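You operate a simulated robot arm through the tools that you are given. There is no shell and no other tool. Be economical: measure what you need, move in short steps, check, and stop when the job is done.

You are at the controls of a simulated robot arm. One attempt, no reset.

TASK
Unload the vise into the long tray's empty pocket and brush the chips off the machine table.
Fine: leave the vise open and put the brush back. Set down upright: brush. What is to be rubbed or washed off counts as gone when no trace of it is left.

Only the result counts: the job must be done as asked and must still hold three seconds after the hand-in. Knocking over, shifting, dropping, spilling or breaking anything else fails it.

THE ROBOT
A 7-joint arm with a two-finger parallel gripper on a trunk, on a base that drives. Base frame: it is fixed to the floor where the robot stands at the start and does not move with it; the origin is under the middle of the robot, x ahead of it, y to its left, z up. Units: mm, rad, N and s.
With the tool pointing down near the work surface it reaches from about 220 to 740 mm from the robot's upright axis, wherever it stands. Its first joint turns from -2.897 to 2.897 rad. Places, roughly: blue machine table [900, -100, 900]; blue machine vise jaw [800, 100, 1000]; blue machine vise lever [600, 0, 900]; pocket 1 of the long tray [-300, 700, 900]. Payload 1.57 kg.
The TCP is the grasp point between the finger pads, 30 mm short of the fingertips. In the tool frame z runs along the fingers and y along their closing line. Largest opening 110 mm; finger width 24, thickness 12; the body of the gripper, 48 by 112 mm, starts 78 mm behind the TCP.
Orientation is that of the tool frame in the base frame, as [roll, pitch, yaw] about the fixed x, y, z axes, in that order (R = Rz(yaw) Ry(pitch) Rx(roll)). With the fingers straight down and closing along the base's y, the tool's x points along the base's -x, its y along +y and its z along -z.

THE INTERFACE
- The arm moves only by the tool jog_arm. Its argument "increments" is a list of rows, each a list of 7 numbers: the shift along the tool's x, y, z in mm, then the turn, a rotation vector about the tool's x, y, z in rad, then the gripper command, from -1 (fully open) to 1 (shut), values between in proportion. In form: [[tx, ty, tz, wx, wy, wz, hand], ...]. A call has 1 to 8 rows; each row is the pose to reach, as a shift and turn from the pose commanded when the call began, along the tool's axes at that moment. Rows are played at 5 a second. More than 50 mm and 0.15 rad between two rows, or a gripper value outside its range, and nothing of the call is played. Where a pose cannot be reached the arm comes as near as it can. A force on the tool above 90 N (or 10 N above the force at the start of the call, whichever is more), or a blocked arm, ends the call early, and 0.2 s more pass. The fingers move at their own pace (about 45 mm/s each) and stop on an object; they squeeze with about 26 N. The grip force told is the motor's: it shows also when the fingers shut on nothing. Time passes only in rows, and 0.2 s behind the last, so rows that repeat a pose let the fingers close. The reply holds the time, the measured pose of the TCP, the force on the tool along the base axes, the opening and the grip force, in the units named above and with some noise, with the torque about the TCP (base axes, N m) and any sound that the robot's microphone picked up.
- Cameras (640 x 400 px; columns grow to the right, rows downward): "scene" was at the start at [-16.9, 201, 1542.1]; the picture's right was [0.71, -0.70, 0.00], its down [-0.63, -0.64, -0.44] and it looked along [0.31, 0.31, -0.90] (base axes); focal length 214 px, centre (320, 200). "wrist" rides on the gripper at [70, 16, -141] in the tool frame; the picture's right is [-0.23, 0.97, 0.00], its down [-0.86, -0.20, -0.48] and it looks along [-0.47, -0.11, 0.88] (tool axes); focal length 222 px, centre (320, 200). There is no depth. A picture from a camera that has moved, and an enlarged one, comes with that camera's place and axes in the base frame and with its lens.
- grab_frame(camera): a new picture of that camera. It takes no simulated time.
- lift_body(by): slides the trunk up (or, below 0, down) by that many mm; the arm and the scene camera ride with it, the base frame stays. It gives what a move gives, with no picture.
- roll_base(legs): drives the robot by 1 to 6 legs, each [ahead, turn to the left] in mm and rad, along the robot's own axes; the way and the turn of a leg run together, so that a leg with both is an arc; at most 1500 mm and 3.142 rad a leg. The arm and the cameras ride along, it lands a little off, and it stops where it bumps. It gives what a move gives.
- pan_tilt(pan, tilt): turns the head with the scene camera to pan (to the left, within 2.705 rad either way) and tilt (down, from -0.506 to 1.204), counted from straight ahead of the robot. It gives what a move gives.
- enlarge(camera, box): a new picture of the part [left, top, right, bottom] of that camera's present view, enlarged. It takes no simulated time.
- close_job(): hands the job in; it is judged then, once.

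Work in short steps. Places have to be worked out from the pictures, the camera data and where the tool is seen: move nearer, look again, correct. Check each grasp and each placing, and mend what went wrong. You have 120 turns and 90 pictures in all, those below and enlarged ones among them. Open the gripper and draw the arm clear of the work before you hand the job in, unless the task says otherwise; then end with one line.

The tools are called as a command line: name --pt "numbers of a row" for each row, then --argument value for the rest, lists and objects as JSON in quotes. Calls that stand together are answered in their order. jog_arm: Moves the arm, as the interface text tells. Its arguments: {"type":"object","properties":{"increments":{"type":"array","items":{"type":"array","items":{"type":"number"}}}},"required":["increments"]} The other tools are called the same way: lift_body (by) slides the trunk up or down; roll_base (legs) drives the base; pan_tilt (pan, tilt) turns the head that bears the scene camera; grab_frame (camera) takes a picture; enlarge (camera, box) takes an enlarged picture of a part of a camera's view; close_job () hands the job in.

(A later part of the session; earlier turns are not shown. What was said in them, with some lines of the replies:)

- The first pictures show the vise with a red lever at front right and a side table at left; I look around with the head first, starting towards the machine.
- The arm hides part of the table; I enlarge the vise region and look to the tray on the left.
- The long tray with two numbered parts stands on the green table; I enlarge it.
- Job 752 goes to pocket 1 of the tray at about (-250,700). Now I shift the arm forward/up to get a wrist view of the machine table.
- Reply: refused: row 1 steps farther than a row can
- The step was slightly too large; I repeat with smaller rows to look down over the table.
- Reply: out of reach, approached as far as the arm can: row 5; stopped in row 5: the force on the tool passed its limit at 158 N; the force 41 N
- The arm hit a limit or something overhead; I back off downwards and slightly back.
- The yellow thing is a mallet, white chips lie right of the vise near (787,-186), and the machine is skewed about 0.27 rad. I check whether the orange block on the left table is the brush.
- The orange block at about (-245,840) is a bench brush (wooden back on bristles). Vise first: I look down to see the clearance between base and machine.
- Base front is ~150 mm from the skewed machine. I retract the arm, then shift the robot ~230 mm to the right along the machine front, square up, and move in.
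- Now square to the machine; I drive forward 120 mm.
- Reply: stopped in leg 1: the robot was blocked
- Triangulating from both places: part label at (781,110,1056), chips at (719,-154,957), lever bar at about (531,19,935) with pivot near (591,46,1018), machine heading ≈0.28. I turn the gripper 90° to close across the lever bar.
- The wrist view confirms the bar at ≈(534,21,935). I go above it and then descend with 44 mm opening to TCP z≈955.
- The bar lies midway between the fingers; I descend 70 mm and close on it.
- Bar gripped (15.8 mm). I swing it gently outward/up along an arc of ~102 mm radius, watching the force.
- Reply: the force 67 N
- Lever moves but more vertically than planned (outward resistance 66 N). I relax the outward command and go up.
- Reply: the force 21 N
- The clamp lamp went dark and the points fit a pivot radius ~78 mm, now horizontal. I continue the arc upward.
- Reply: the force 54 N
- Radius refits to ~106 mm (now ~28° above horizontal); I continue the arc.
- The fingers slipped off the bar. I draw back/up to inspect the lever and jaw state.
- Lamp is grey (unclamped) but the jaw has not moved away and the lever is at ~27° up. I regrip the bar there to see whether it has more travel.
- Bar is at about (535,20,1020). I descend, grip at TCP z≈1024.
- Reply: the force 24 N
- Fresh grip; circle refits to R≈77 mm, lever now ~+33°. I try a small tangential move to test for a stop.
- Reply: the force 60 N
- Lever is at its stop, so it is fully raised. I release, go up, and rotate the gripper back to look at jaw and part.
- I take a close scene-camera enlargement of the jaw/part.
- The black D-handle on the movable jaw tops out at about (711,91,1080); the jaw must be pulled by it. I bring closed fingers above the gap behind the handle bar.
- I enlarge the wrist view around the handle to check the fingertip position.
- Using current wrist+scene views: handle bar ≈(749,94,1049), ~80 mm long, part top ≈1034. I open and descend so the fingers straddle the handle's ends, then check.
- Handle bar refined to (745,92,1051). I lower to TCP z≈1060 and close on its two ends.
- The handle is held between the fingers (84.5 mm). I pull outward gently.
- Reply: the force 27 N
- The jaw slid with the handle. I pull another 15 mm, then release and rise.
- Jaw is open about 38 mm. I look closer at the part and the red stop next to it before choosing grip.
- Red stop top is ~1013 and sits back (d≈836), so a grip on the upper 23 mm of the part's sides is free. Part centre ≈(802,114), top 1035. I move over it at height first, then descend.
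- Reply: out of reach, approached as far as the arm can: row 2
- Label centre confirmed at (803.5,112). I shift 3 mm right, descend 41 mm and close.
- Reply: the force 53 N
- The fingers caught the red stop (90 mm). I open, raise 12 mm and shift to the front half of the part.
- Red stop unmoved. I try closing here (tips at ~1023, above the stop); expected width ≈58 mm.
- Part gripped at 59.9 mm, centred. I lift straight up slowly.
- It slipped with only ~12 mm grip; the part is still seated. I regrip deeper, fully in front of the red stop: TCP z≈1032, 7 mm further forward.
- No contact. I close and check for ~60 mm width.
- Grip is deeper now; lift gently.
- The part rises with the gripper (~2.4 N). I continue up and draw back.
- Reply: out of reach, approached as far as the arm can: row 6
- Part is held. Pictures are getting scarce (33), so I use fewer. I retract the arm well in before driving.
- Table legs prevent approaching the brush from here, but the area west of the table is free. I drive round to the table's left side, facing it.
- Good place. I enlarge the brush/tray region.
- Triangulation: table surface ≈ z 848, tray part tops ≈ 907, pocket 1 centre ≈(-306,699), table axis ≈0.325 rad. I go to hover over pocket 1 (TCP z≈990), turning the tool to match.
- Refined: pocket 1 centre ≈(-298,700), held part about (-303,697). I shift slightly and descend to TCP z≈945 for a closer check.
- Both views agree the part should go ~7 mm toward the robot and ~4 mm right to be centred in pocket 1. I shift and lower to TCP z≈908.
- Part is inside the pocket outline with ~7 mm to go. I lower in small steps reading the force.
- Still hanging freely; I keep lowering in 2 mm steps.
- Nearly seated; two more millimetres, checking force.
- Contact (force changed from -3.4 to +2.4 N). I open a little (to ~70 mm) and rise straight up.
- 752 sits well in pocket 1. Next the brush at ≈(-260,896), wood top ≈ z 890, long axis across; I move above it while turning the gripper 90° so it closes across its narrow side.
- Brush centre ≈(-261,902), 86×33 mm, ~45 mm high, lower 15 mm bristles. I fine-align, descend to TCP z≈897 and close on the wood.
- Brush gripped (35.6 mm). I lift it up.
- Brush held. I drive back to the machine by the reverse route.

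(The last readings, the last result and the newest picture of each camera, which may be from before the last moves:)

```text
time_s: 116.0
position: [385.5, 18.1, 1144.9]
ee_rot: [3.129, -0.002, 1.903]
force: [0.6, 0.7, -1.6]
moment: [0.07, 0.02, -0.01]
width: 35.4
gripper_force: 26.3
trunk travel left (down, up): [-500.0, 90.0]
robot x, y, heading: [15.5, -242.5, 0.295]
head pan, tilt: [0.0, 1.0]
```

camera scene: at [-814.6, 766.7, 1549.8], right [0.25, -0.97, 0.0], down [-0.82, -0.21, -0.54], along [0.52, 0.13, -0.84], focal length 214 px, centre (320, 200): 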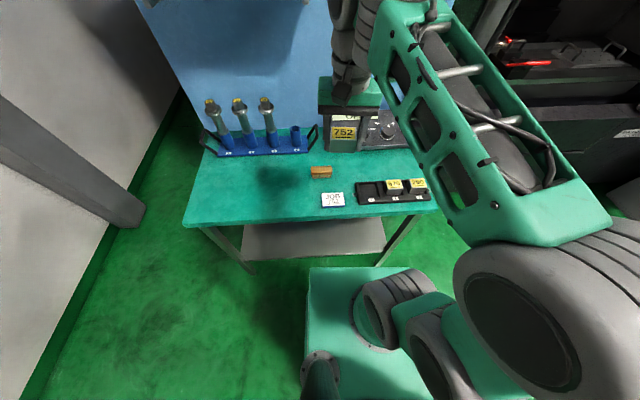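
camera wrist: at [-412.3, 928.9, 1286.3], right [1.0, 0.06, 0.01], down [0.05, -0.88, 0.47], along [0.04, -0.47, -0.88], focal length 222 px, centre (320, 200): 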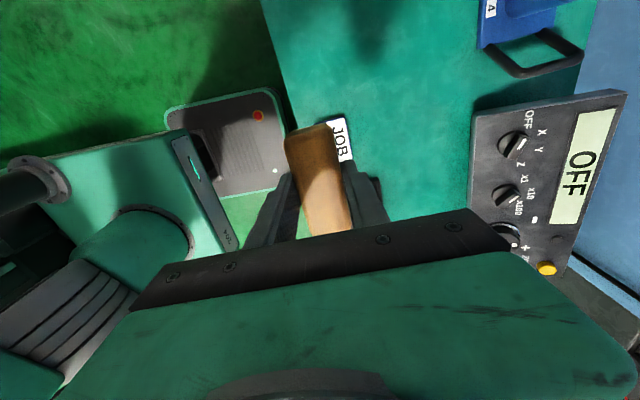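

Good pose. I drive 120 mm in and then move the brush toward the chips at safe height, and look.

roll_base --legs '[[120, 0]]'

jog_arm --pt "-20 20 -10 0 0 0 1" --pt "-50 40 -20 0 0 0 1" --pt "-80 65 -20 0 0 0 1" --pt "-105 95 -20 0 0 0 1" --pt "-130 124 -20 0 0 0 1"

grab_frame --camera "wrist"

enlarge --camera "scene" --box '[290, 80, 530, 230]'

```text
time_s: 117.2
position: [503.1, 53.3, 1145.5]
ee_rot: [3.13, -0.002, 1.901]
force: [-0.3, -0.5, -0.7]
moment: [-0.03, 0.02, 0.0]
width: 35.5
gripper_force: 26.2
trunk travel left (down, up): [-500.0, 90.0]
robot x, y, heading: [132.5, -209.6, 0.288]
head pan, tilt: [0.0, 1.0]
```

```text
time_s: 118.4
position: [661.5, -33.2, 1166.7]
ee_rot: [3.129, -0.001, 1.902]
force: [0.3, 0.1, -1.4]
moment: [-0.02, -0.01, -0.04]
width: 35.2
gripper_force: 26.0
trunk travel left (down, up): [-500.0, 90.0]
robot x, y, heading: [134.5, -207.4, 0.287]
head pan, tilt: [0.0, 1.0]
```

```text
16 pictures are left
camera wrist: at [653.5, 38.4, 1307.7], right [0.99, 0.1, 0.01], down [0.08, -0.88, 0.47], along [0.06, -0.47, -0.88], focal length 222 px, centre (320, 200)
```

wrist: 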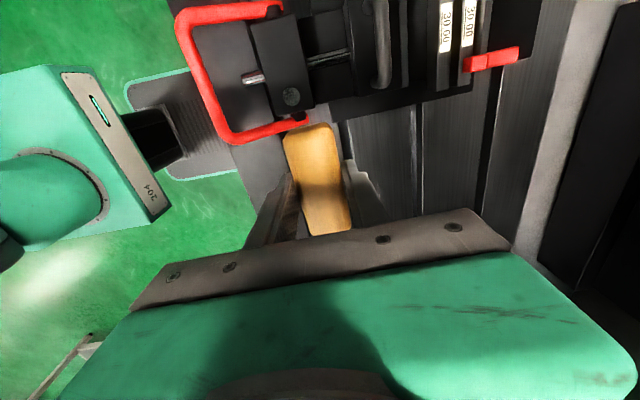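

```text
2.67 times, centred on (410, 155) of scene
camera zoom: at [98.5, -55.8, 1549.8], right [0.29, -0.96, 0.0], down [-0.81, -0.24, -0.54], along [0.52, 0.16, -0.84], focal length 572 px, centre (80, 320)
```

zoom: 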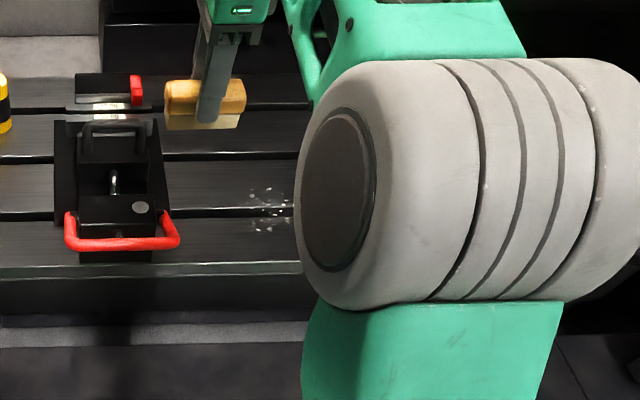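

I shift right so the wrist camera sees the chips beside the brush.

jog_arm --pt "-40 -8 0 0 0 0 1" --pt "-80 -16 0 0 0 0 1" --pt "-120 -24 0 0 0 0 1" --pt "-155 -32 0 0 0 0 1" --pt "-189 -40 0 0 0 0 1"

grab_frame --camera "wrist"

```text
time_s: 119.6
position: [684.9, -221.8, 1166.8]
ee_rot: [3.129, -0.002, 1.902]
force: [0.6, -0.4, -1.3]
moment: [0.02, 0.01, 0.02]
width: 35.4
gripper_force: 26.5
trunk travel left (down, up): [-500.0, 90.0]
robot x, y, heading: [132.2, -205.9, 0.292]
head pan, tilt: [0.0, 1.0]
```

```text
14 pictures are left
camera wrist: at [676.4, -151.3, 1307.3], right [0.99, 0.1, 0.01], down [0.08, -0.88, 0.47], along [0.06, -0.47, -0.88], focal length 222 px, centre (320, 200)
```

wrist: 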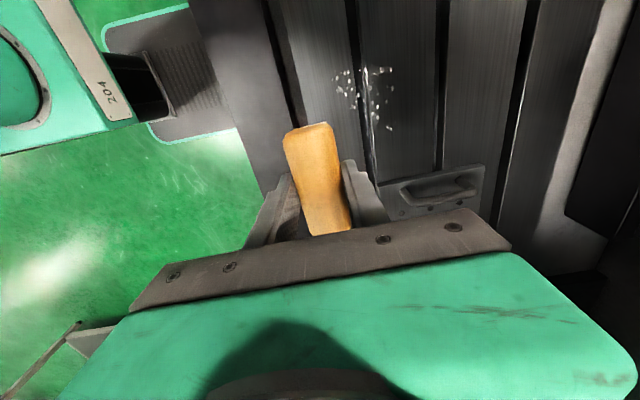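

Chips centre ≈(754,-166), patch ≈ 92×92 mm, table z ≈ 925. I place the brush over the near side of the patch and come down to TCP z≈1000.

jog_arm --pt "28 10 10 0 0 0.03 1" --pt "55 20 30 0 0 0.057 1" --pt "55 20 75 0 0 0.057 1" --pt "55 20 120 0 0 0.057 1" --pt "55 20 150 0 0 0.057 1" --pt "55 20 166 0 0 0.057 1"

enlarge --camera "wrist" --box '[240, 40, 480, 220]'

jog_arm --pt "0 0 3 0 0 0 1" --pt "0 0 6 0 0 0 1" --pt "0 0 9 0 0 0 1"

```text
time_s: 121.0
position: [687.8, -161.1, 999.8]
ee_rot: [3.127, -0.002, 1.845]
force: [-0.3, -0.7, -0.8]
moment: [-0.01, 0.0, 0.03]
width: 35.2
gripper_force: 26.3
trunk travel left (down, up): [-500.0, 90.0]
robot x, y, heading: [133.4, -210.5, 0.288]
head pan, tilt: [0.0, 1.0]
```

```text
2.22 times, centred on (360, 130) of wrist
camera zoom: at [683.9, -91.4, 1140.6], right [1.0, 0.04, 0.01], down [0.03, -0.88, 0.47], along [0.03, -0.47, -0.88], focal length 494 px, centre (231, 356)
```

zoom: 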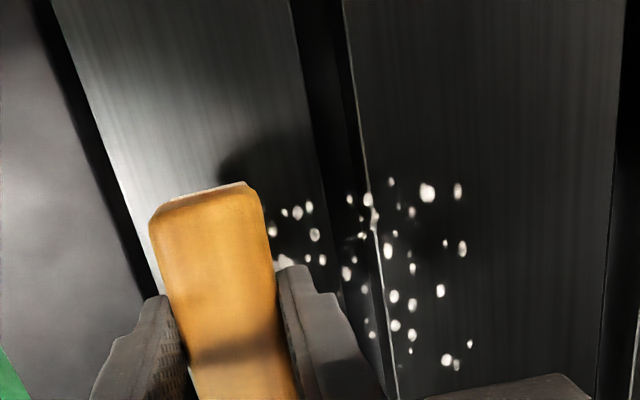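

```text
time_s: 121.8
position: [687.4, -161.4, 991.6]
ee_rot: [3.128, -0.001, 1.846]
force: [0.0, -0.1, -1.3]
moment: [-0.05, 0.01, 0.01]
width: 35.4
gripper_force: 25.3
trunk travel left (down, up): [-500.0, 90.0]
robot x, y, heading: [133.1, -205.2, 0.29]
head pan, tilt: [0.0, 1.0]
```

Patch spans u 640–730, lateral 317–418; brush now sits just before it. I continue down in small steps to contact.

jog_arm --pt "0 0 3 0 0 0 1" --pt "0 0 6 0 0 0 1" --pt "0 0 9 0 0 0 1"

jog_arm --pt "0 0 2 0 0 0 1" --pt "0 0 4 0 0 0 1"

```text
time_s: 122.6
position: [688.5, -160.8, 981.2]
ee_rot: [3.128, -0.001, 1.844]
force: [-0.2, -0.5, -1.5]
moment: [-0.02, 0.04, 0.0]
width: 35.1
gripper_force: 26.0
trunk travel left (down, up): [-500.0, 90.0]
robot x, y, heading: [133.6, -209.8, 0.288]
head pan, tilt: [0.0, 1.0]
```

```text
time_s: 123.2
position: [689.1, -162.5, 977.5]
ee_rot: [3.129, -0.003, 1.845]
force: [-0.3, -0.1, -0.9]
moment: [-0.01, 0.0, -0.01]
width: 35.4
gripper_force: 26.2
trunk travel left (down, up): [-500.0, 90.0]
robot x, y, heading: [135.2, -207.8, 0.291]
head pan, tilt: [0.0, 1.0]
```

No contact yet at TCP 977; I keep stepping down.

jog_arm --pt "0 0 2 0 0 0 1" --pt "0 0 4 0 0 0 1" --pt "0 0 6 0 0 0 1"

jog_arm --pt "0 0 2 0 0 0 1" --pt "0 0 4 0 0 0 1"

```text
time_s: 124.0
position: [688.5, -160.4, 972.1]
ee_rot: [3.128, -0.002, 1.845]
force: [0.8, 0.9, -1.6]
moment: [-0.02, -0.01, 0.04]
width: 35.3
gripper_force: 25.5
trunk travel left (down, up): [-500.0, 90.0]
robot x, y, heading: [134.1, -209.6, 0.289]
head pan, tilt: [0.0, 1.0]
```

```text
time_s: 124.6
position: [689.1, -161.2, 969.6]
ee_rot: [3.125, 0.0, 1.845]
force: [-1.7, 1.4, 7.4]
moment: [-0.08, 0.17, -0.02]
width: 35.3
gripper_force: 25.7
trunk travel left (down, up): [-500.0, 90.0]
robot x, y, heading: [135.5, -204.5, 0.293]
head pan, tilt: [0.0, 1.0]
```

Contact at TCP ≈970 (≈9 N). I sweep inward along u by 145 mm.

jog_arm --pt "0 18 0 0 0 0 1" --pt "0 36 0 0 0 0 1" --pt "0 54 0 0 0 0 1" --pt "0 72 0 0 0 0 1" --pt "0 90 0 0 0 0 1" --pt "0 108 0 0 0 0 1" --pt "0 126 0 0 0 0 1" --pt "0 144 0 0 0 0 1"

enlarge --camera "wrist" --box '[160, 20, 480, 220]'

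```text
time_s: 126.4
position: [827.7, -122.6, 970.2]
ee_rot: [3.131, -0.002, 1.845]
force: [0.6, -1.2, -1.6]
moment: [0.04, -0.01, 0.02]
width: 35.2
gripper_force: 26.1
trunk travel left (down, up): [-500.0, 90.0]
robot x, y, heading: [138.1, -210.3, 0.295]
head pan, tilt: [0.0, 1.0]
```

```text
2.00 times, centred on (320, 120) of wrist
camera zoom: at [824.0, -52.4, 1111.3], right [1.0, 0.04, 0.01], down [0.03, -0.88, 0.47], along [0.03, -0.47, -0.88], focal length 444 px, centre (320, 360)
```

zoom: 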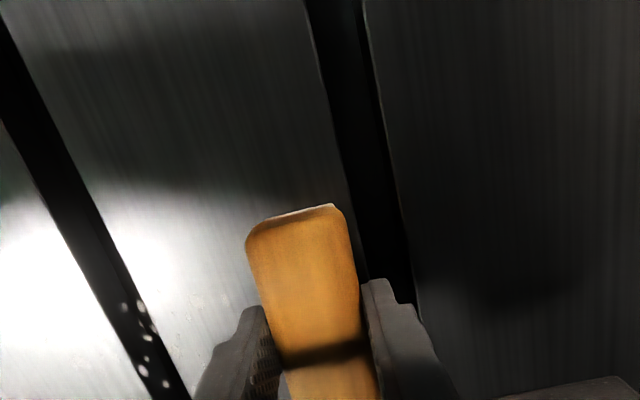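

Contact was lost toward the end and chips remain near the slot. I press ~4 mm deeper and sweep back.

jog_arm --pt "0 -2 5 0 0 0 1" --pt "0 -22 5 0 0 0 1" --pt "0 -42 5 0 0 0 1" --pt "0 -62 5 0 0 0 1" --pt "0 -82 5 0 0 0 1" --pt "0 -102 5 0 0 0 1" --pt "0 -122 5 0 0 0 1" --pt "0 -142 5 0 0 0 1"

jog_arm --pt "0 20 0 0 0 0 1" --pt "0 40 0 0 0 0 1" --pt "0 60 0 0 0 0 1" --pt "0 80 0 0 0 0 1" --pt "0 100 0 0 0 0 1" --pt "0 120 0 0 0 0 1" --pt "0 142 0 0 0 0 1"

enlarge --camera "wrist" --box '[160, 20, 480, 220]'

```text
time_s: 128.2
position: [690.9, -161.0, 964.9]
ee_rot: [3.127, -0.001, 1.844]
force: [4.2, 2.1, 23.1]
moment: [-0.05, 0.07, 0.0]
width: 35.5
gripper_force: 26.1
trunk travel left (down, up): [-500.0, 90.0]
robot x, y, heading: [136.1, -206.8, 0.293]
head pan, tilt: [0.0, 1.0]
```

```text
time_s: 129.8
position: [827.7, -121.8, 963.6]
ee_rot: [3.128, -0.001, 1.844]
force: [0.1, -0.8, -0.4]
moment: [-0.02, 0.0, -0.01]
width: 35.5
gripper_force: 25.8
trunk travel left (down, up): [-500.0, 90.0]
robot x, y, heading: [133.5, -207.8, 0.294]
head pan, tilt: [0.0, 1.0]
```

```text
2.00 times, centred on (320, 120) of wrist
camera zoom: at [823.6, -51.2, 1104.3], right [1.0, 0.04, 0.01], down [0.03, -0.88, 0.47], along [0.03, -0.47, -0.88], focal length 444 px, centre (320, 360)
```

zoom: 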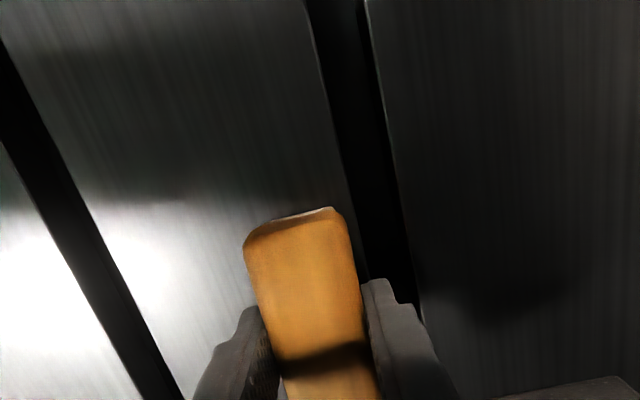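

The first lane is clean. Now the second lane: raise, shift 54 mm right, lower and sweep back and forth.

jog_arm --pt "0 0 -14 0 0 0 1" --pt "-28 0 -14 0 0 0 1" --pt "-54 0 -14 0 0 0 1" --pt "-54 -8 0 0 0 0 1" --pt "-54 -30 0 0 0 0 1" --pt "-54 -52 0 0 0 0 1" --pt "-54 -74 0 0 0 0 1" --pt "-54 -96 0 0 0 0 1"

jog_arm --pt "0 -20 0 0 0 0 1" --pt "0 -40 0 0 0 0 1" --pt "0 -20 0 0 0 0 1" --pt "0 0 0 0 0 0 1" --pt "0 20 0 0 0 0 1" --pt "0 40 0 0 0 0 1" --pt "0 60 0 0 0 0 1" --pt "0 80 0 0 0 0 1"

jog_arm --pt "0 15 0 0 0 0 1" --pt "0 15 -30 0 0 0 1" --pt "0 15 -70 0 0 0 1" --pt "0 15 -115 0 0 0 1" --pt "0 15 -160 0 0 0 1" --pt "0 15 -195 0 0 0 1"

enlarge --camera "wrist" --box '[120, 0, 520, 220]'

```text
time_s: 131.6
position: [749.4, -203.3, 965.4]
ee_rot: [3.129, -0.002, 1.845]
force: [0.4, -0.3, -1.3]
moment: [0.01, 0.0, -0.04]
width: 35.3
gripper_force: 25.9
trunk travel left (down, up): [-500.0, 90.0]
robot x, y, heading: [134.4, -209.8, 0.294]
head pan, tilt: [0.0, 1.0]
```

```text
time_s: 133.4
position: [828.5, -178.8, 962.9]
ee_rot: [3.128, -0.002, 1.845]
force: [0.0, 0.1, -0.5]
moment: [0.04, -0.01, -0.03]
width: 35.2
gripper_force: 26.1
trunk travel left (down, up): [-500.0, 90.0]
robot x, y, heading: [138.1, -206.5, 0.294]
head pan, tilt: [0.0, 1.0]
```

```text
time_s: 134.8
position: [820.7, -178.3, 1133.2]
ee_rot: [3.132, -0.003, 1.844]
force: [0.9, 0.3, -0.8]
moment: [-0.01, 0.04, -0.01]
width: 35.1
gripper_force: 25.3
out of reach, approached as far as the arm can: row 5, 6
trunk travel left (down, up): [-500.0, 90.0]
robot x, y, heading: [136.4, -208.6, 0.289]
head pan, tilt: [0.0, 1.0]
```

```text
1.60 times, centred on (320, 110) of wrist
camera zoom: at [817.1, -107.5, 1274.0], right [1.0, 0.04, 0.01], down [0.03, -0.88, 0.47], along [0.03, -0.47, -0.88], focal length 355 px, centre (320, 344)
```

zoom: 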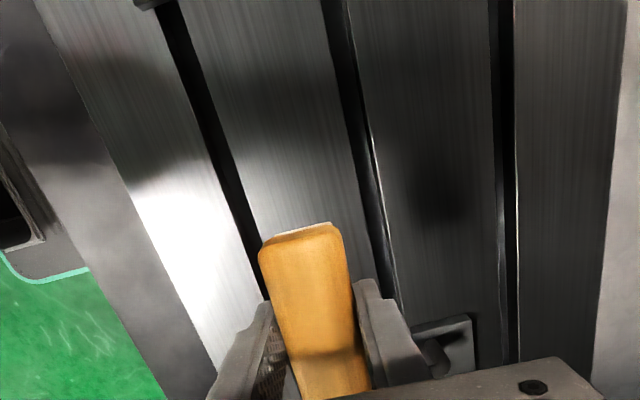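

No contact force shows in lane 2 mid-way; I go back to the earlier viewpoint to check the whole patch.

jog_arm --pt "0 -45 0 0 0 0 1" --pt "-2 -90 -10 0 0 0 1" --pt "-5 -142 -30 0 0 0 1"

enlarge --camera "wrist" --box '[240, 0, 480, 190]'

```text
refused: row 3 steps farther than a row can; nothing moved
```

```text
2.11 times, centred on (360, 95) of wrist
camera zoom: at [817.1, -107.5, 1274.0], right [1.0, 0.04, 0.01], down [0.03, -0.88, 0.47], along [0.03, -0.47, -0.88], focal length 468 px, centre (236, 421)
```

zoom: 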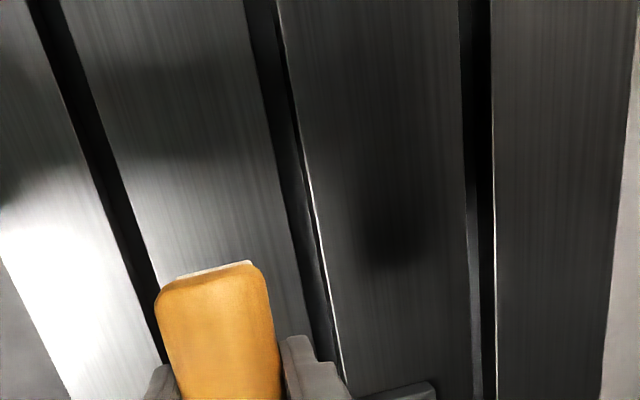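

The step was too big; I redo it with smaller rows before taking a picture.

jog_arm --pt "0 -40 0 0 0 0 1" --pt "-2 -80 0 0 0 0 1" --pt "-4 -115 -10 0 0 0 1" --pt "-5 -142 -20 0 0 0 1"

```text
time_s: 135.8
position: [685.0, -220.2, 1152.7]
ee_rot: [3.127, -0.001, 1.844]
force: [0.4, -0.1, -1.6]
moment: [0.0, 0.0, -0.01]
width: 35.4
gripper_force: 26.1
trunk travel left (down, up): [-500.0, 90.0]
robot x, y, heading: [130.7, -212.7, 0.288]
head pan, tilt: [0.0, 1.0]
```

Now look at the patch from here.

enlarge --camera "wrist" --box '[240, 20, 480, 200]'

```text
2.22 times, centred on (360, 110) of wrist
camera zoom: at [679.9, -150.8, 1293.6], right [1.0, 0.04, 0.01], down [0.03, -0.88, 0.47], along [0.03, -0.47, -0.88], focal length 494 px, centre (231, 400)
```

zoom: 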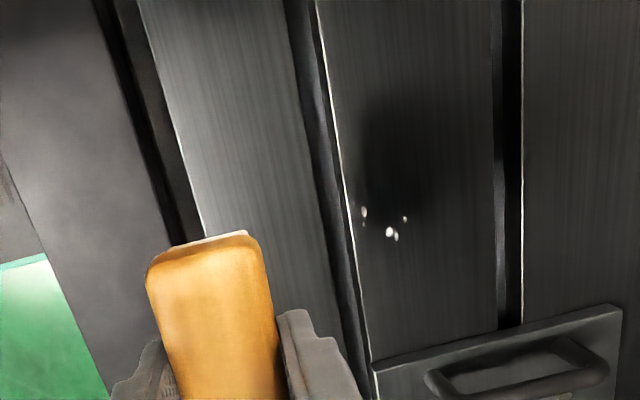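

Four chips remain at about (803,-206). The brush apparently slid up a bit in the grip; I go over that spot and step down to contact.

jog_arm --pt "-6 30 10 0 0 0 1" --pt "-12 60 40 0 0 0 1" --pt "-18 88 70 0 0 0 1" --pt "-18 88 110 0 0 0 1" --pt "-18 88 150 0 0 0 1" --pt "-18 88 180 0 0 0 1" --pt "-18 88 186 0 0 0 1"

jog_arm --pt "0 0 2 0 0 0 1" --pt "0 0 4 0 0 0 1"

jog_arm --pt "0 0 2 0 0 0 1" --pt "0 0 4 0 0 0 1"

```text
time_s: 137.4
position: [778.6, -213.3, 967.4]
ee_rot: [3.126, -0.001, 1.846]
force: [1.3, 0.0, -0.1]
moment: [0.0, 0.01, 0.01]
width: 35.2
gripper_force: 26.1
trunk travel left (down, up): [-500.0, 90.0]
robot x, y, heading: [131.4, -212.5, 0.295]
head pan, tilt: [0.0, 1.0]
```

```text
time_s: 138.0
position: [778.3, -212.3, 962.8]
ee_rot: [3.126, -0.002, 1.845]
force: [0.3, -0.3, -0.7]
moment: [0.01, -0.03, -0.02]
width: 35.5
gripper_force: 26.3
trunk travel left (down, up): [-500.0, 90.0]
robot x, y, heading: [133.0, -215.2, 0.29]
head pan, tilt: [0.0, 1.0]
```

```text
time_s: 138.6
position: [779.1, -212.8, 962.0]
ee_rot: [3.126, -0.001, 1.844]
force: [-0.9, -0.5, 13.1]
moment: [-0.23, 0.23, -0.02]
width: 35.4
gripper_force: 26.0
trunk travel left (down, up): [-500.0, 90.0]
robot x, y, heading: [132.2, -211.7, 0.293]
head pan, tilt: [0.0, 1.0]
```

Contact at TCP 962 (13 N). I sweep back and forth over the remaining chips.

jog_arm --pt "0 15 0 0 0 0 1" --pt "0 30 0 0 0 0 1" --pt "0 45 0 0 0 0 1" --pt "0 58 0 0 0 0 1" --pt "0 40 0 0 0 0 1" --pt "0 20 0 0 0 0 1" --pt "0 0 0 0 0 0 1"

jog_arm --pt "0 0 -30 0 0 0 1" --pt "0 0 -70 0 0 0 1" --pt "0 0 -115 0 0 0 1" --pt "6 -30 -150 0 0 0 1" --pt "12 -60 -180 0 0 0 1" --pt "18 -88 -190 0 0 0 1"

enlarge --camera "wrist" --box '[240, 20, 480, 200]'

```text
time_s: 140.2
position: [778.9, -213.6, 960.9]
ee_rot: [3.128, -0.002, 1.847]
force: [7.7, 3.0, 24.0]
moment: [-0.12, 0.02, 0.04]
width: 35.4
gripper_force: 25.8
trunk travel left (down, up): [-500.0, 90.0]
robot x, y, heading: [134.5, -206.0, 0.29]
head pan, tilt: [0.0, 1.0]
```

```text
time_s: 141.6
position: [688.9, -219.7, 1147.7]
ee_rot: [3.129, -0.002, 1.844]
force: [-0.4, -0.1, -1.0]
moment: [0.0, 0.01, 0.0]
width: 35.2
gripper_force: 25.4
trunk travel left (down, up): [-500.0, 90.0]
robot x, y, heading: [134.8, -210.4, 0.293]
head pan, tilt: [0.0, 1.0]
```

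```text
2.22 times, centred on (360, 110) of wrist
camera zoom: at [683.3, -149.1, 1288.5], right [1.0, 0.05, 0.01], down [0.03, -0.88, 0.47], along [0.03, -0.47, -0.88], focal length 494 px, centre (231, 400)
```

zoom: 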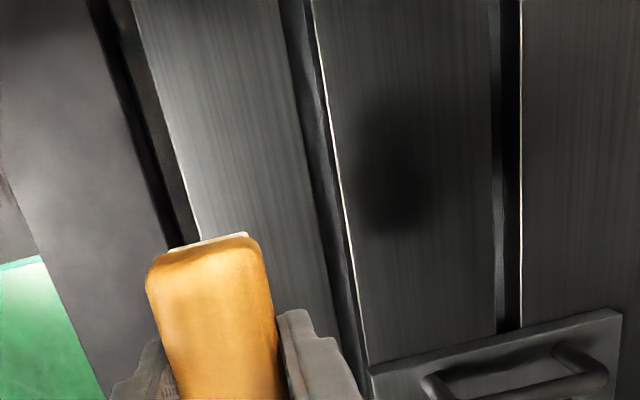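

The chips are gone. I retract the arm to the travel pose and drive back to the bench the reverse way.

jog_arm --pt "40 -13 -3 0 0 0 1" --pt "80 -26 -6 0 0 0 1" --pt "120 -39 -9 0 0 0 1" --pt "160 -52 -12 0 0 0 1" --pt "200 -65 -12 0 0 0 1" --pt "240 -78 -12 0 0 0 1" --pt "280 -92 -12 0 0 0 1" --pt "313 -105 -12 0 0 0 1"

roll_base --legs '[[-120, 0], [0, -0.785], [-707, 0], [0, 2.386], [549, 0], [0, -1.64]]'

```text
time_s: 143.4
position: [501.4, 52.8, 1161.7]
ee_rot: [3.129, -0.002, 1.843]
force: [1.1, -0.7, -1.1]
moment: [-0.01, 0.01, 0.03]
width: 35.4
gripper_force: 26.0
trunk travel left (down, up): [-500.0, 90.0]
robot x, y, heading: [134.0, -207.3, 0.294]
head pan, tilt: [0.0, 1.0]
```

```text
time_s: 162.6
position: [-374.7, 862.3, 1161.8]
ee_rot: [3.13, -0.002, 1.793]
force: [0.6, -0.7, -1.7]
moment: [0.03, 0.0, 0.0]
width: 35.1
gripper_force: 26.0
trunk travel left (down, up): [-500.0, 90.0]
robot x, y, heading: [-753.3, 619.6, 0.241]
head pan, tilt: [0.0, 1.0]
```

Back at the bench ((-753,620)). I move over the brush's original spot and descend to ~20 mm above.

jog_arm --pt "5 40 0 0 0 -0.03 1" --pt "10 80 0 0 0 -0.067 1" --pt "14 119 10 0 0 -0.067 1" --pt "14 119 58 0 0 -0.067 1" --pt "14 119 106 0 0 -0.067 1" --pt "14 119 154 0 0 -0.067 1" --pt "14 119 202 0 0 -0.067 1" --pt "14 119 250 0 0 -0.067 1"

enlarge --camera "scene" --box '[260, 110, 420, 220]'

```text
time_s: 164.4
position: [-226.1, 926.8, 969.2]
ee_rot: [-3.118, 0.016, 1.86]
force: [0.0, 0.1, -1.3]
moment: [0.0, 0.04, 0.0]
width: 35.2
gripper_force: 26.3
out of reach, approached as far as the arm can: row 7, 8
trunk travel left (down, up): [-500.0, 90.0]
robot x, y, heading: [-758.5, 624.4, 0.237]
head pan, tilt: [0.0, 1.0]
```

```text
3.64 times, centred on (340, 165) of scene
camera zoom: at [-783.0, 777.0, 1549.7], right [0.24, -0.97, 0.0], down [-0.82, -0.2, -0.54], along [0.52, 0.13, -0.84], focal length 780 px, centre (247, 327)
```

zoom: 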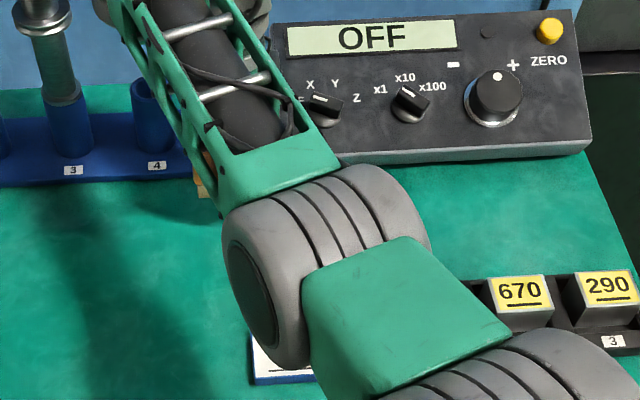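

The arm ran into a joint limit and the elbow swung over. I raise the tool back up to restore clearance.

jog_arm --pt "0 -5 -40 0 0 0 1" --pt "0 -10 -80 0 0 0 1" --pt "0 -20 -120 0 0 0 1" --pt "0 -30 -160 0 0 0 1" --pt "0 -60 -200 0 0 0 1"

grab_frame --camera "scene"

```text
time_s: 165.6
position: [-285.5, 907.2, 1167.7]
ee_rot: [3.13, -0.002, 1.859]
force: [-0.1, -0.2, -1.3]
moment: [-0.02, -0.01, 0.03]
width: 35.4
gripper_force: 25.6
trunk travel left (down, up): [-500.0, 90.0]
robot x, y, heading: [-756.1, 619.8, 0.238]
head pan, tilt: [0.0, 1.0]
```

```text
5 pictures are left
camera scene: at [-784.4, 775.7, 1549.8], right [0.24, -0.97, 0.0], down [-0.82, -0.2, -0.54], along [0.52, 0.13, -0.84], focal length 214 px, centre (320, 200)
```

scene: 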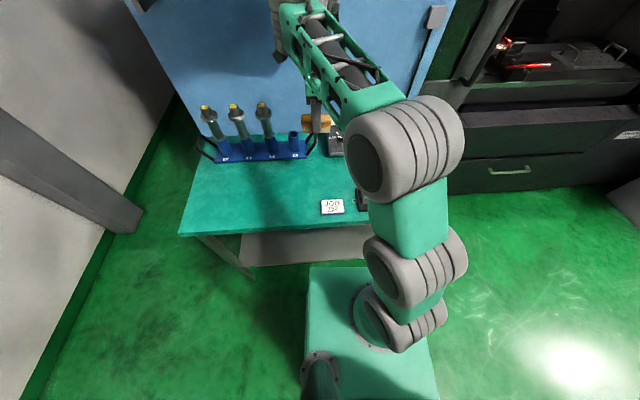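

Nothing disturbed. I'll fine-position above the spot at this height, then lower with the trunk so the arm's joints stay as they are.

jog_arm --pt "-6 10 0 0 0 0 1" --pt "-11.5 21 0 0 0 0 1" --pt "-11.5 21 0 0 0 0 1"

lift_body --by -120

```text
time_s: 166.4
position: [-262.5, 901.6, 1167.0]
ee_rot: [3.129, -0.003, 1.862]
force: [0.1, -0.3, -1.3]
moment: [-0.01, -0.02, 0.0]
width: 35.2
gripper_force: 26.1
trunk travel left (down, up): [-500.0, 90.0]
robot x, y, heading: [-754.2, 620.3, 0.245]
head pan, tilt: [0.0, 1.0]
```

```text
time_s: 167.9
position: [-262.3, 902.9, 1046.6]
ee_rot: [3.127, -0.002, 1.861]
force: [0.5, 0.6, -0.7]
moment: [0.02, 0.04, 0.03]
width: 35.3
gripper_force: 26.0
trunk travel left (down, up): [-380.0, 210.0]
robot x, y, heading: [-753.0, 620.7, 0.245]
head pan, tilt: [0.0, 1.0]
```

Works well. Lower 120 mm more, then check with a picture.

lift_body --by -120

grab_frame --camera "wrist"

```text
time_s: 169.4
position: [-260.7, 901.7, 927.9]
ee_rot: [3.127, -0.001, 1.86]
force: [-0.1, 0.5, -1.1]
moment: [0.0, -0.03, 0.01]
width: 35.6
gripper_force: 25.8
trunk travel left (down, up): [-260.0, 330.0]
robot x, y, heading: [-754.5, 623.6, 0.239]
head pan, tilt: [0.0, 1.0]
```

```text
4 pictures are left
camera wrist: at [-267.7, 972.6, 1067.8], right [1.0, 0.06, 0.01], down [0.05, -0.88, 0.47], along [0.04, -0.47, -0.88], focal length 222 px, centre (320, 200)
```

wrist: 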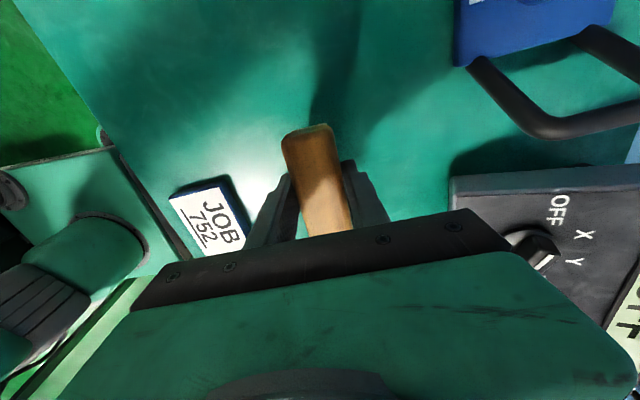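

Brush is over its spot, card and rack undisturbed. Lower further in steps until contact (expected ≈892).

lift_body --by -30

lift_body --by -4

```text
time_s: 170.2
position: [-262.7, 902.7, 897.1]
ee_rot: [3.127, -0.002, 1.861]
force: [-0.1, -0.1, -1.2]
moment: [-0.02, -0.02, -0.03]
width: 35.5
gripper_force: 25.8
trunk travel left (down, up): [-230.0, 360.0]
robot x, y, heading: [-751.4, 621.5, 0.244]
head pan, tilt: [0.0, 1.0]
```

```text
time_s: 170.7
position: [-261.4, 902.2, 892.5]
ee_rot: [3.128, -0.002, 1.859]
force: [0.1, 0.0, -1.1]
moment: [0.0, 0.0, 0.01]
width: 35.5
gripper_force: 26.5
trunk travel left (down, up): [-226.0, 364.0]
robot x, y, heading: [-754.0, 620.9, 0.248]
head pan, tilt: [0.0, 1.0]
```

Not yet touching; 2 mm steps.

lift_body --by -2

lift_body --by -2

```text
time_s: 171.2
position: [-261.3, 902.2, 891.5]
ee_rot: [3.127, -0.002, 1.86]
force: [0.2, 0.9, 2.9]
moment: [-0.13, -0.03, 0.0]
width: 35.2
gripper_force: 26.2
trunk travel left (down, up): [-224.0, 366.0]
robot x, y, heading: [-755.3, 617.3, 0.245]
head pan, tilt: [0.0, 1.0]
```

```text
time_s: 171.7
position: [-261.6, 901.8, 891.3]
ee_rot: [3.122, -0.003, 1.86]
force: [1.8, 1.1, 18.0]
moment: [-0.34, 0.08, -0.02]
width: 35.7
gripper_force: 25.9
trunk travel left (down, up): [-222.0, 368.0]
robot x, y, heading: [-754.5, 621.2, 0.238]
head pan, tilt: [0.0, 1.0]
```

Contact firm. I relieve 1.5 mm, open the fingers, then raise by the trunk.

lift_body --by "-(-1.5)"

```text
refused: "-(-1.5)" is not a number from -400 to 400
```

Correcting the number format.

lift_body --by 1.5

jog_arm --pt "0 0 0 0 0 0 0.2" --pt "0 0 0 0 0 0 -0.1" --pt "0 0 0 0 0 0 -0.3" --pt "0 0 0 0 0 0 -0.3"

lift_body --by 200

enlarge --camera "wrist" --box '[160, 50, 480, 250]'

```text
time_s: 172.2
position: [-262.0, 901.9, 891.1]
ee_rot: [3.125, -0.001, 1.86]
force: [4.4, 2.4, 16.5]
moment: [-0.02, 0.06, 0.0]
width: 35.3
gripper_force: 26.2
trunk travel left (down, up): [-224.0, 366.0]
robot x, y, heading: [-754.6, 623.4, 0.237]
head pan, tilt: [0.0, 1.0]
```

```text
time_s: 173.2
position: [-261.7, 901.7, 890.5]
ee_rot: [3.129, 0.0, 1.86]
force: [0.6, -0.2, 0.2]
moment: [0.04, 0.03, 0.03]
width: 71.7
gripper_force: 0.0
trunk travel left (down, up): [-224.0, 366.0]
robot x, y, heading: [-756.5, 621.0, 0.239]
head pan, tilt: [0.0, 1.0]
```

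```text
time_s: 175.4
position: [-262.4, 902.3, 1090.3]
ee_rot: [3.128, -0.001, 1.86]
force: [0.6, 0.2, -0.3]
moment: [-0.03, -0.01, 0.04]
width: 71.4
gripper_force: 0.0
trunk travel left (down, up): [-424.0, 166.0]
robot x, y, heading: [-757.1, 619.8, 0.241]
head pan, tilt: [0.0, 1.0]
```

```text
2.00 times, centred on (320, 150) of wrist
camera zoom: at [-267.6, 972.7, 1231.1], right [1.0, 0.06, 0.01], down [0.05, -0.88, 0.47], along [0.04, -0.47, -0.88], focal length 444 px, centre (320, 300)
```

zoom: 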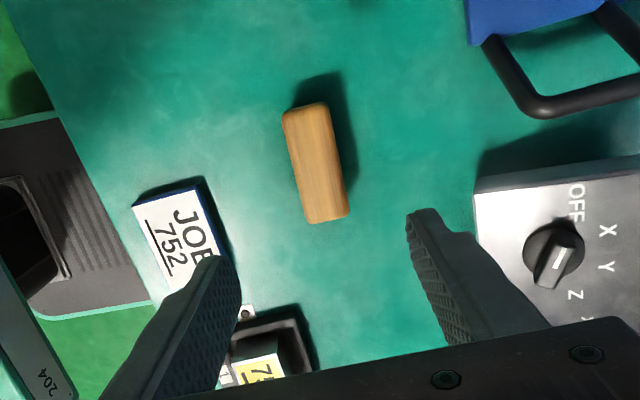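

Brush stands upright at its place and 752 is in its pocket. I draw the arm clear and do a last overview.

lift_body --by 100

jog_arm --pt "0 -40 0 0 0 0 -0.3" --pt "0 -80 0 0 0 0 -0.3" --pt "0 -120 0 0 0 0 -0.3" --pt "0 -150 0 0 0 0 -0.3"

enlarge --camera "scene" --box '[170, 70, 490, 270]'

```text
time_s: 176.7
position: [-262.1, 902.4, 1189.9]
ee_rot: [3.127, 0.0, 1.862]
force: [0.1, 0.2, 0.2]
moment: [0.0, 0.01, 0.01]
width: 71.6
gripper_force: 0.0
trunk travel left (down, up): [-524.0, 66.0]
robot x, y, heading: [-754.6, 618.1, 0.241]
head pan, tilt: [0.0, 1.0]
```

```text
time_s: 177.7
position: [-406.0, 858.8, 1187.5]
ee_rot: [3.127, -0.003, 1.861]
force: [0.0, -1.0, 0.5]
moment: [-0.01, -0.03, 0.02]
width: 71.6
gripper_force: 0.0
trunk travel left (down, up): [-524.0, 66.0]
robot x, y, heading: [-759.8, 621.5, 0.239]
head pan, tilt: [0.0, 1.0]
```

```text
2.00 times, centred on (330, 170) of scene
camera zoom: at [-784.5, 775.9, 1573.3], right [0.24, -0.97, 0.0], down [-0.82, -0.2, -0.54], along [0.52, 0.13, -0.84], focal length 429 px, centre (300, 260)
```

zoom: 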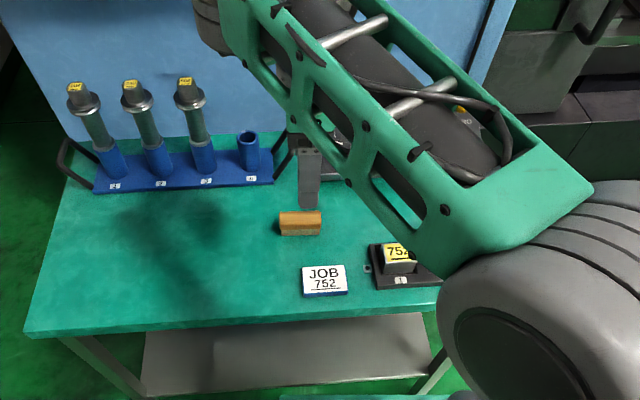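

Everything is in place: the brush is upright, 752 is in pocket 1, the vise is open, the chips are gone, and the gripper is open and clear. I hand in.

close_job

```text
The job is handed in.
```

Part 752 is in pocket 1 of the long tray, the vise is left open, the chips are brushed off the machine table, and the brush stands upright back at its place. I handed the job in with the gripper open and clear; the hand-in reply didn't include a verdict.
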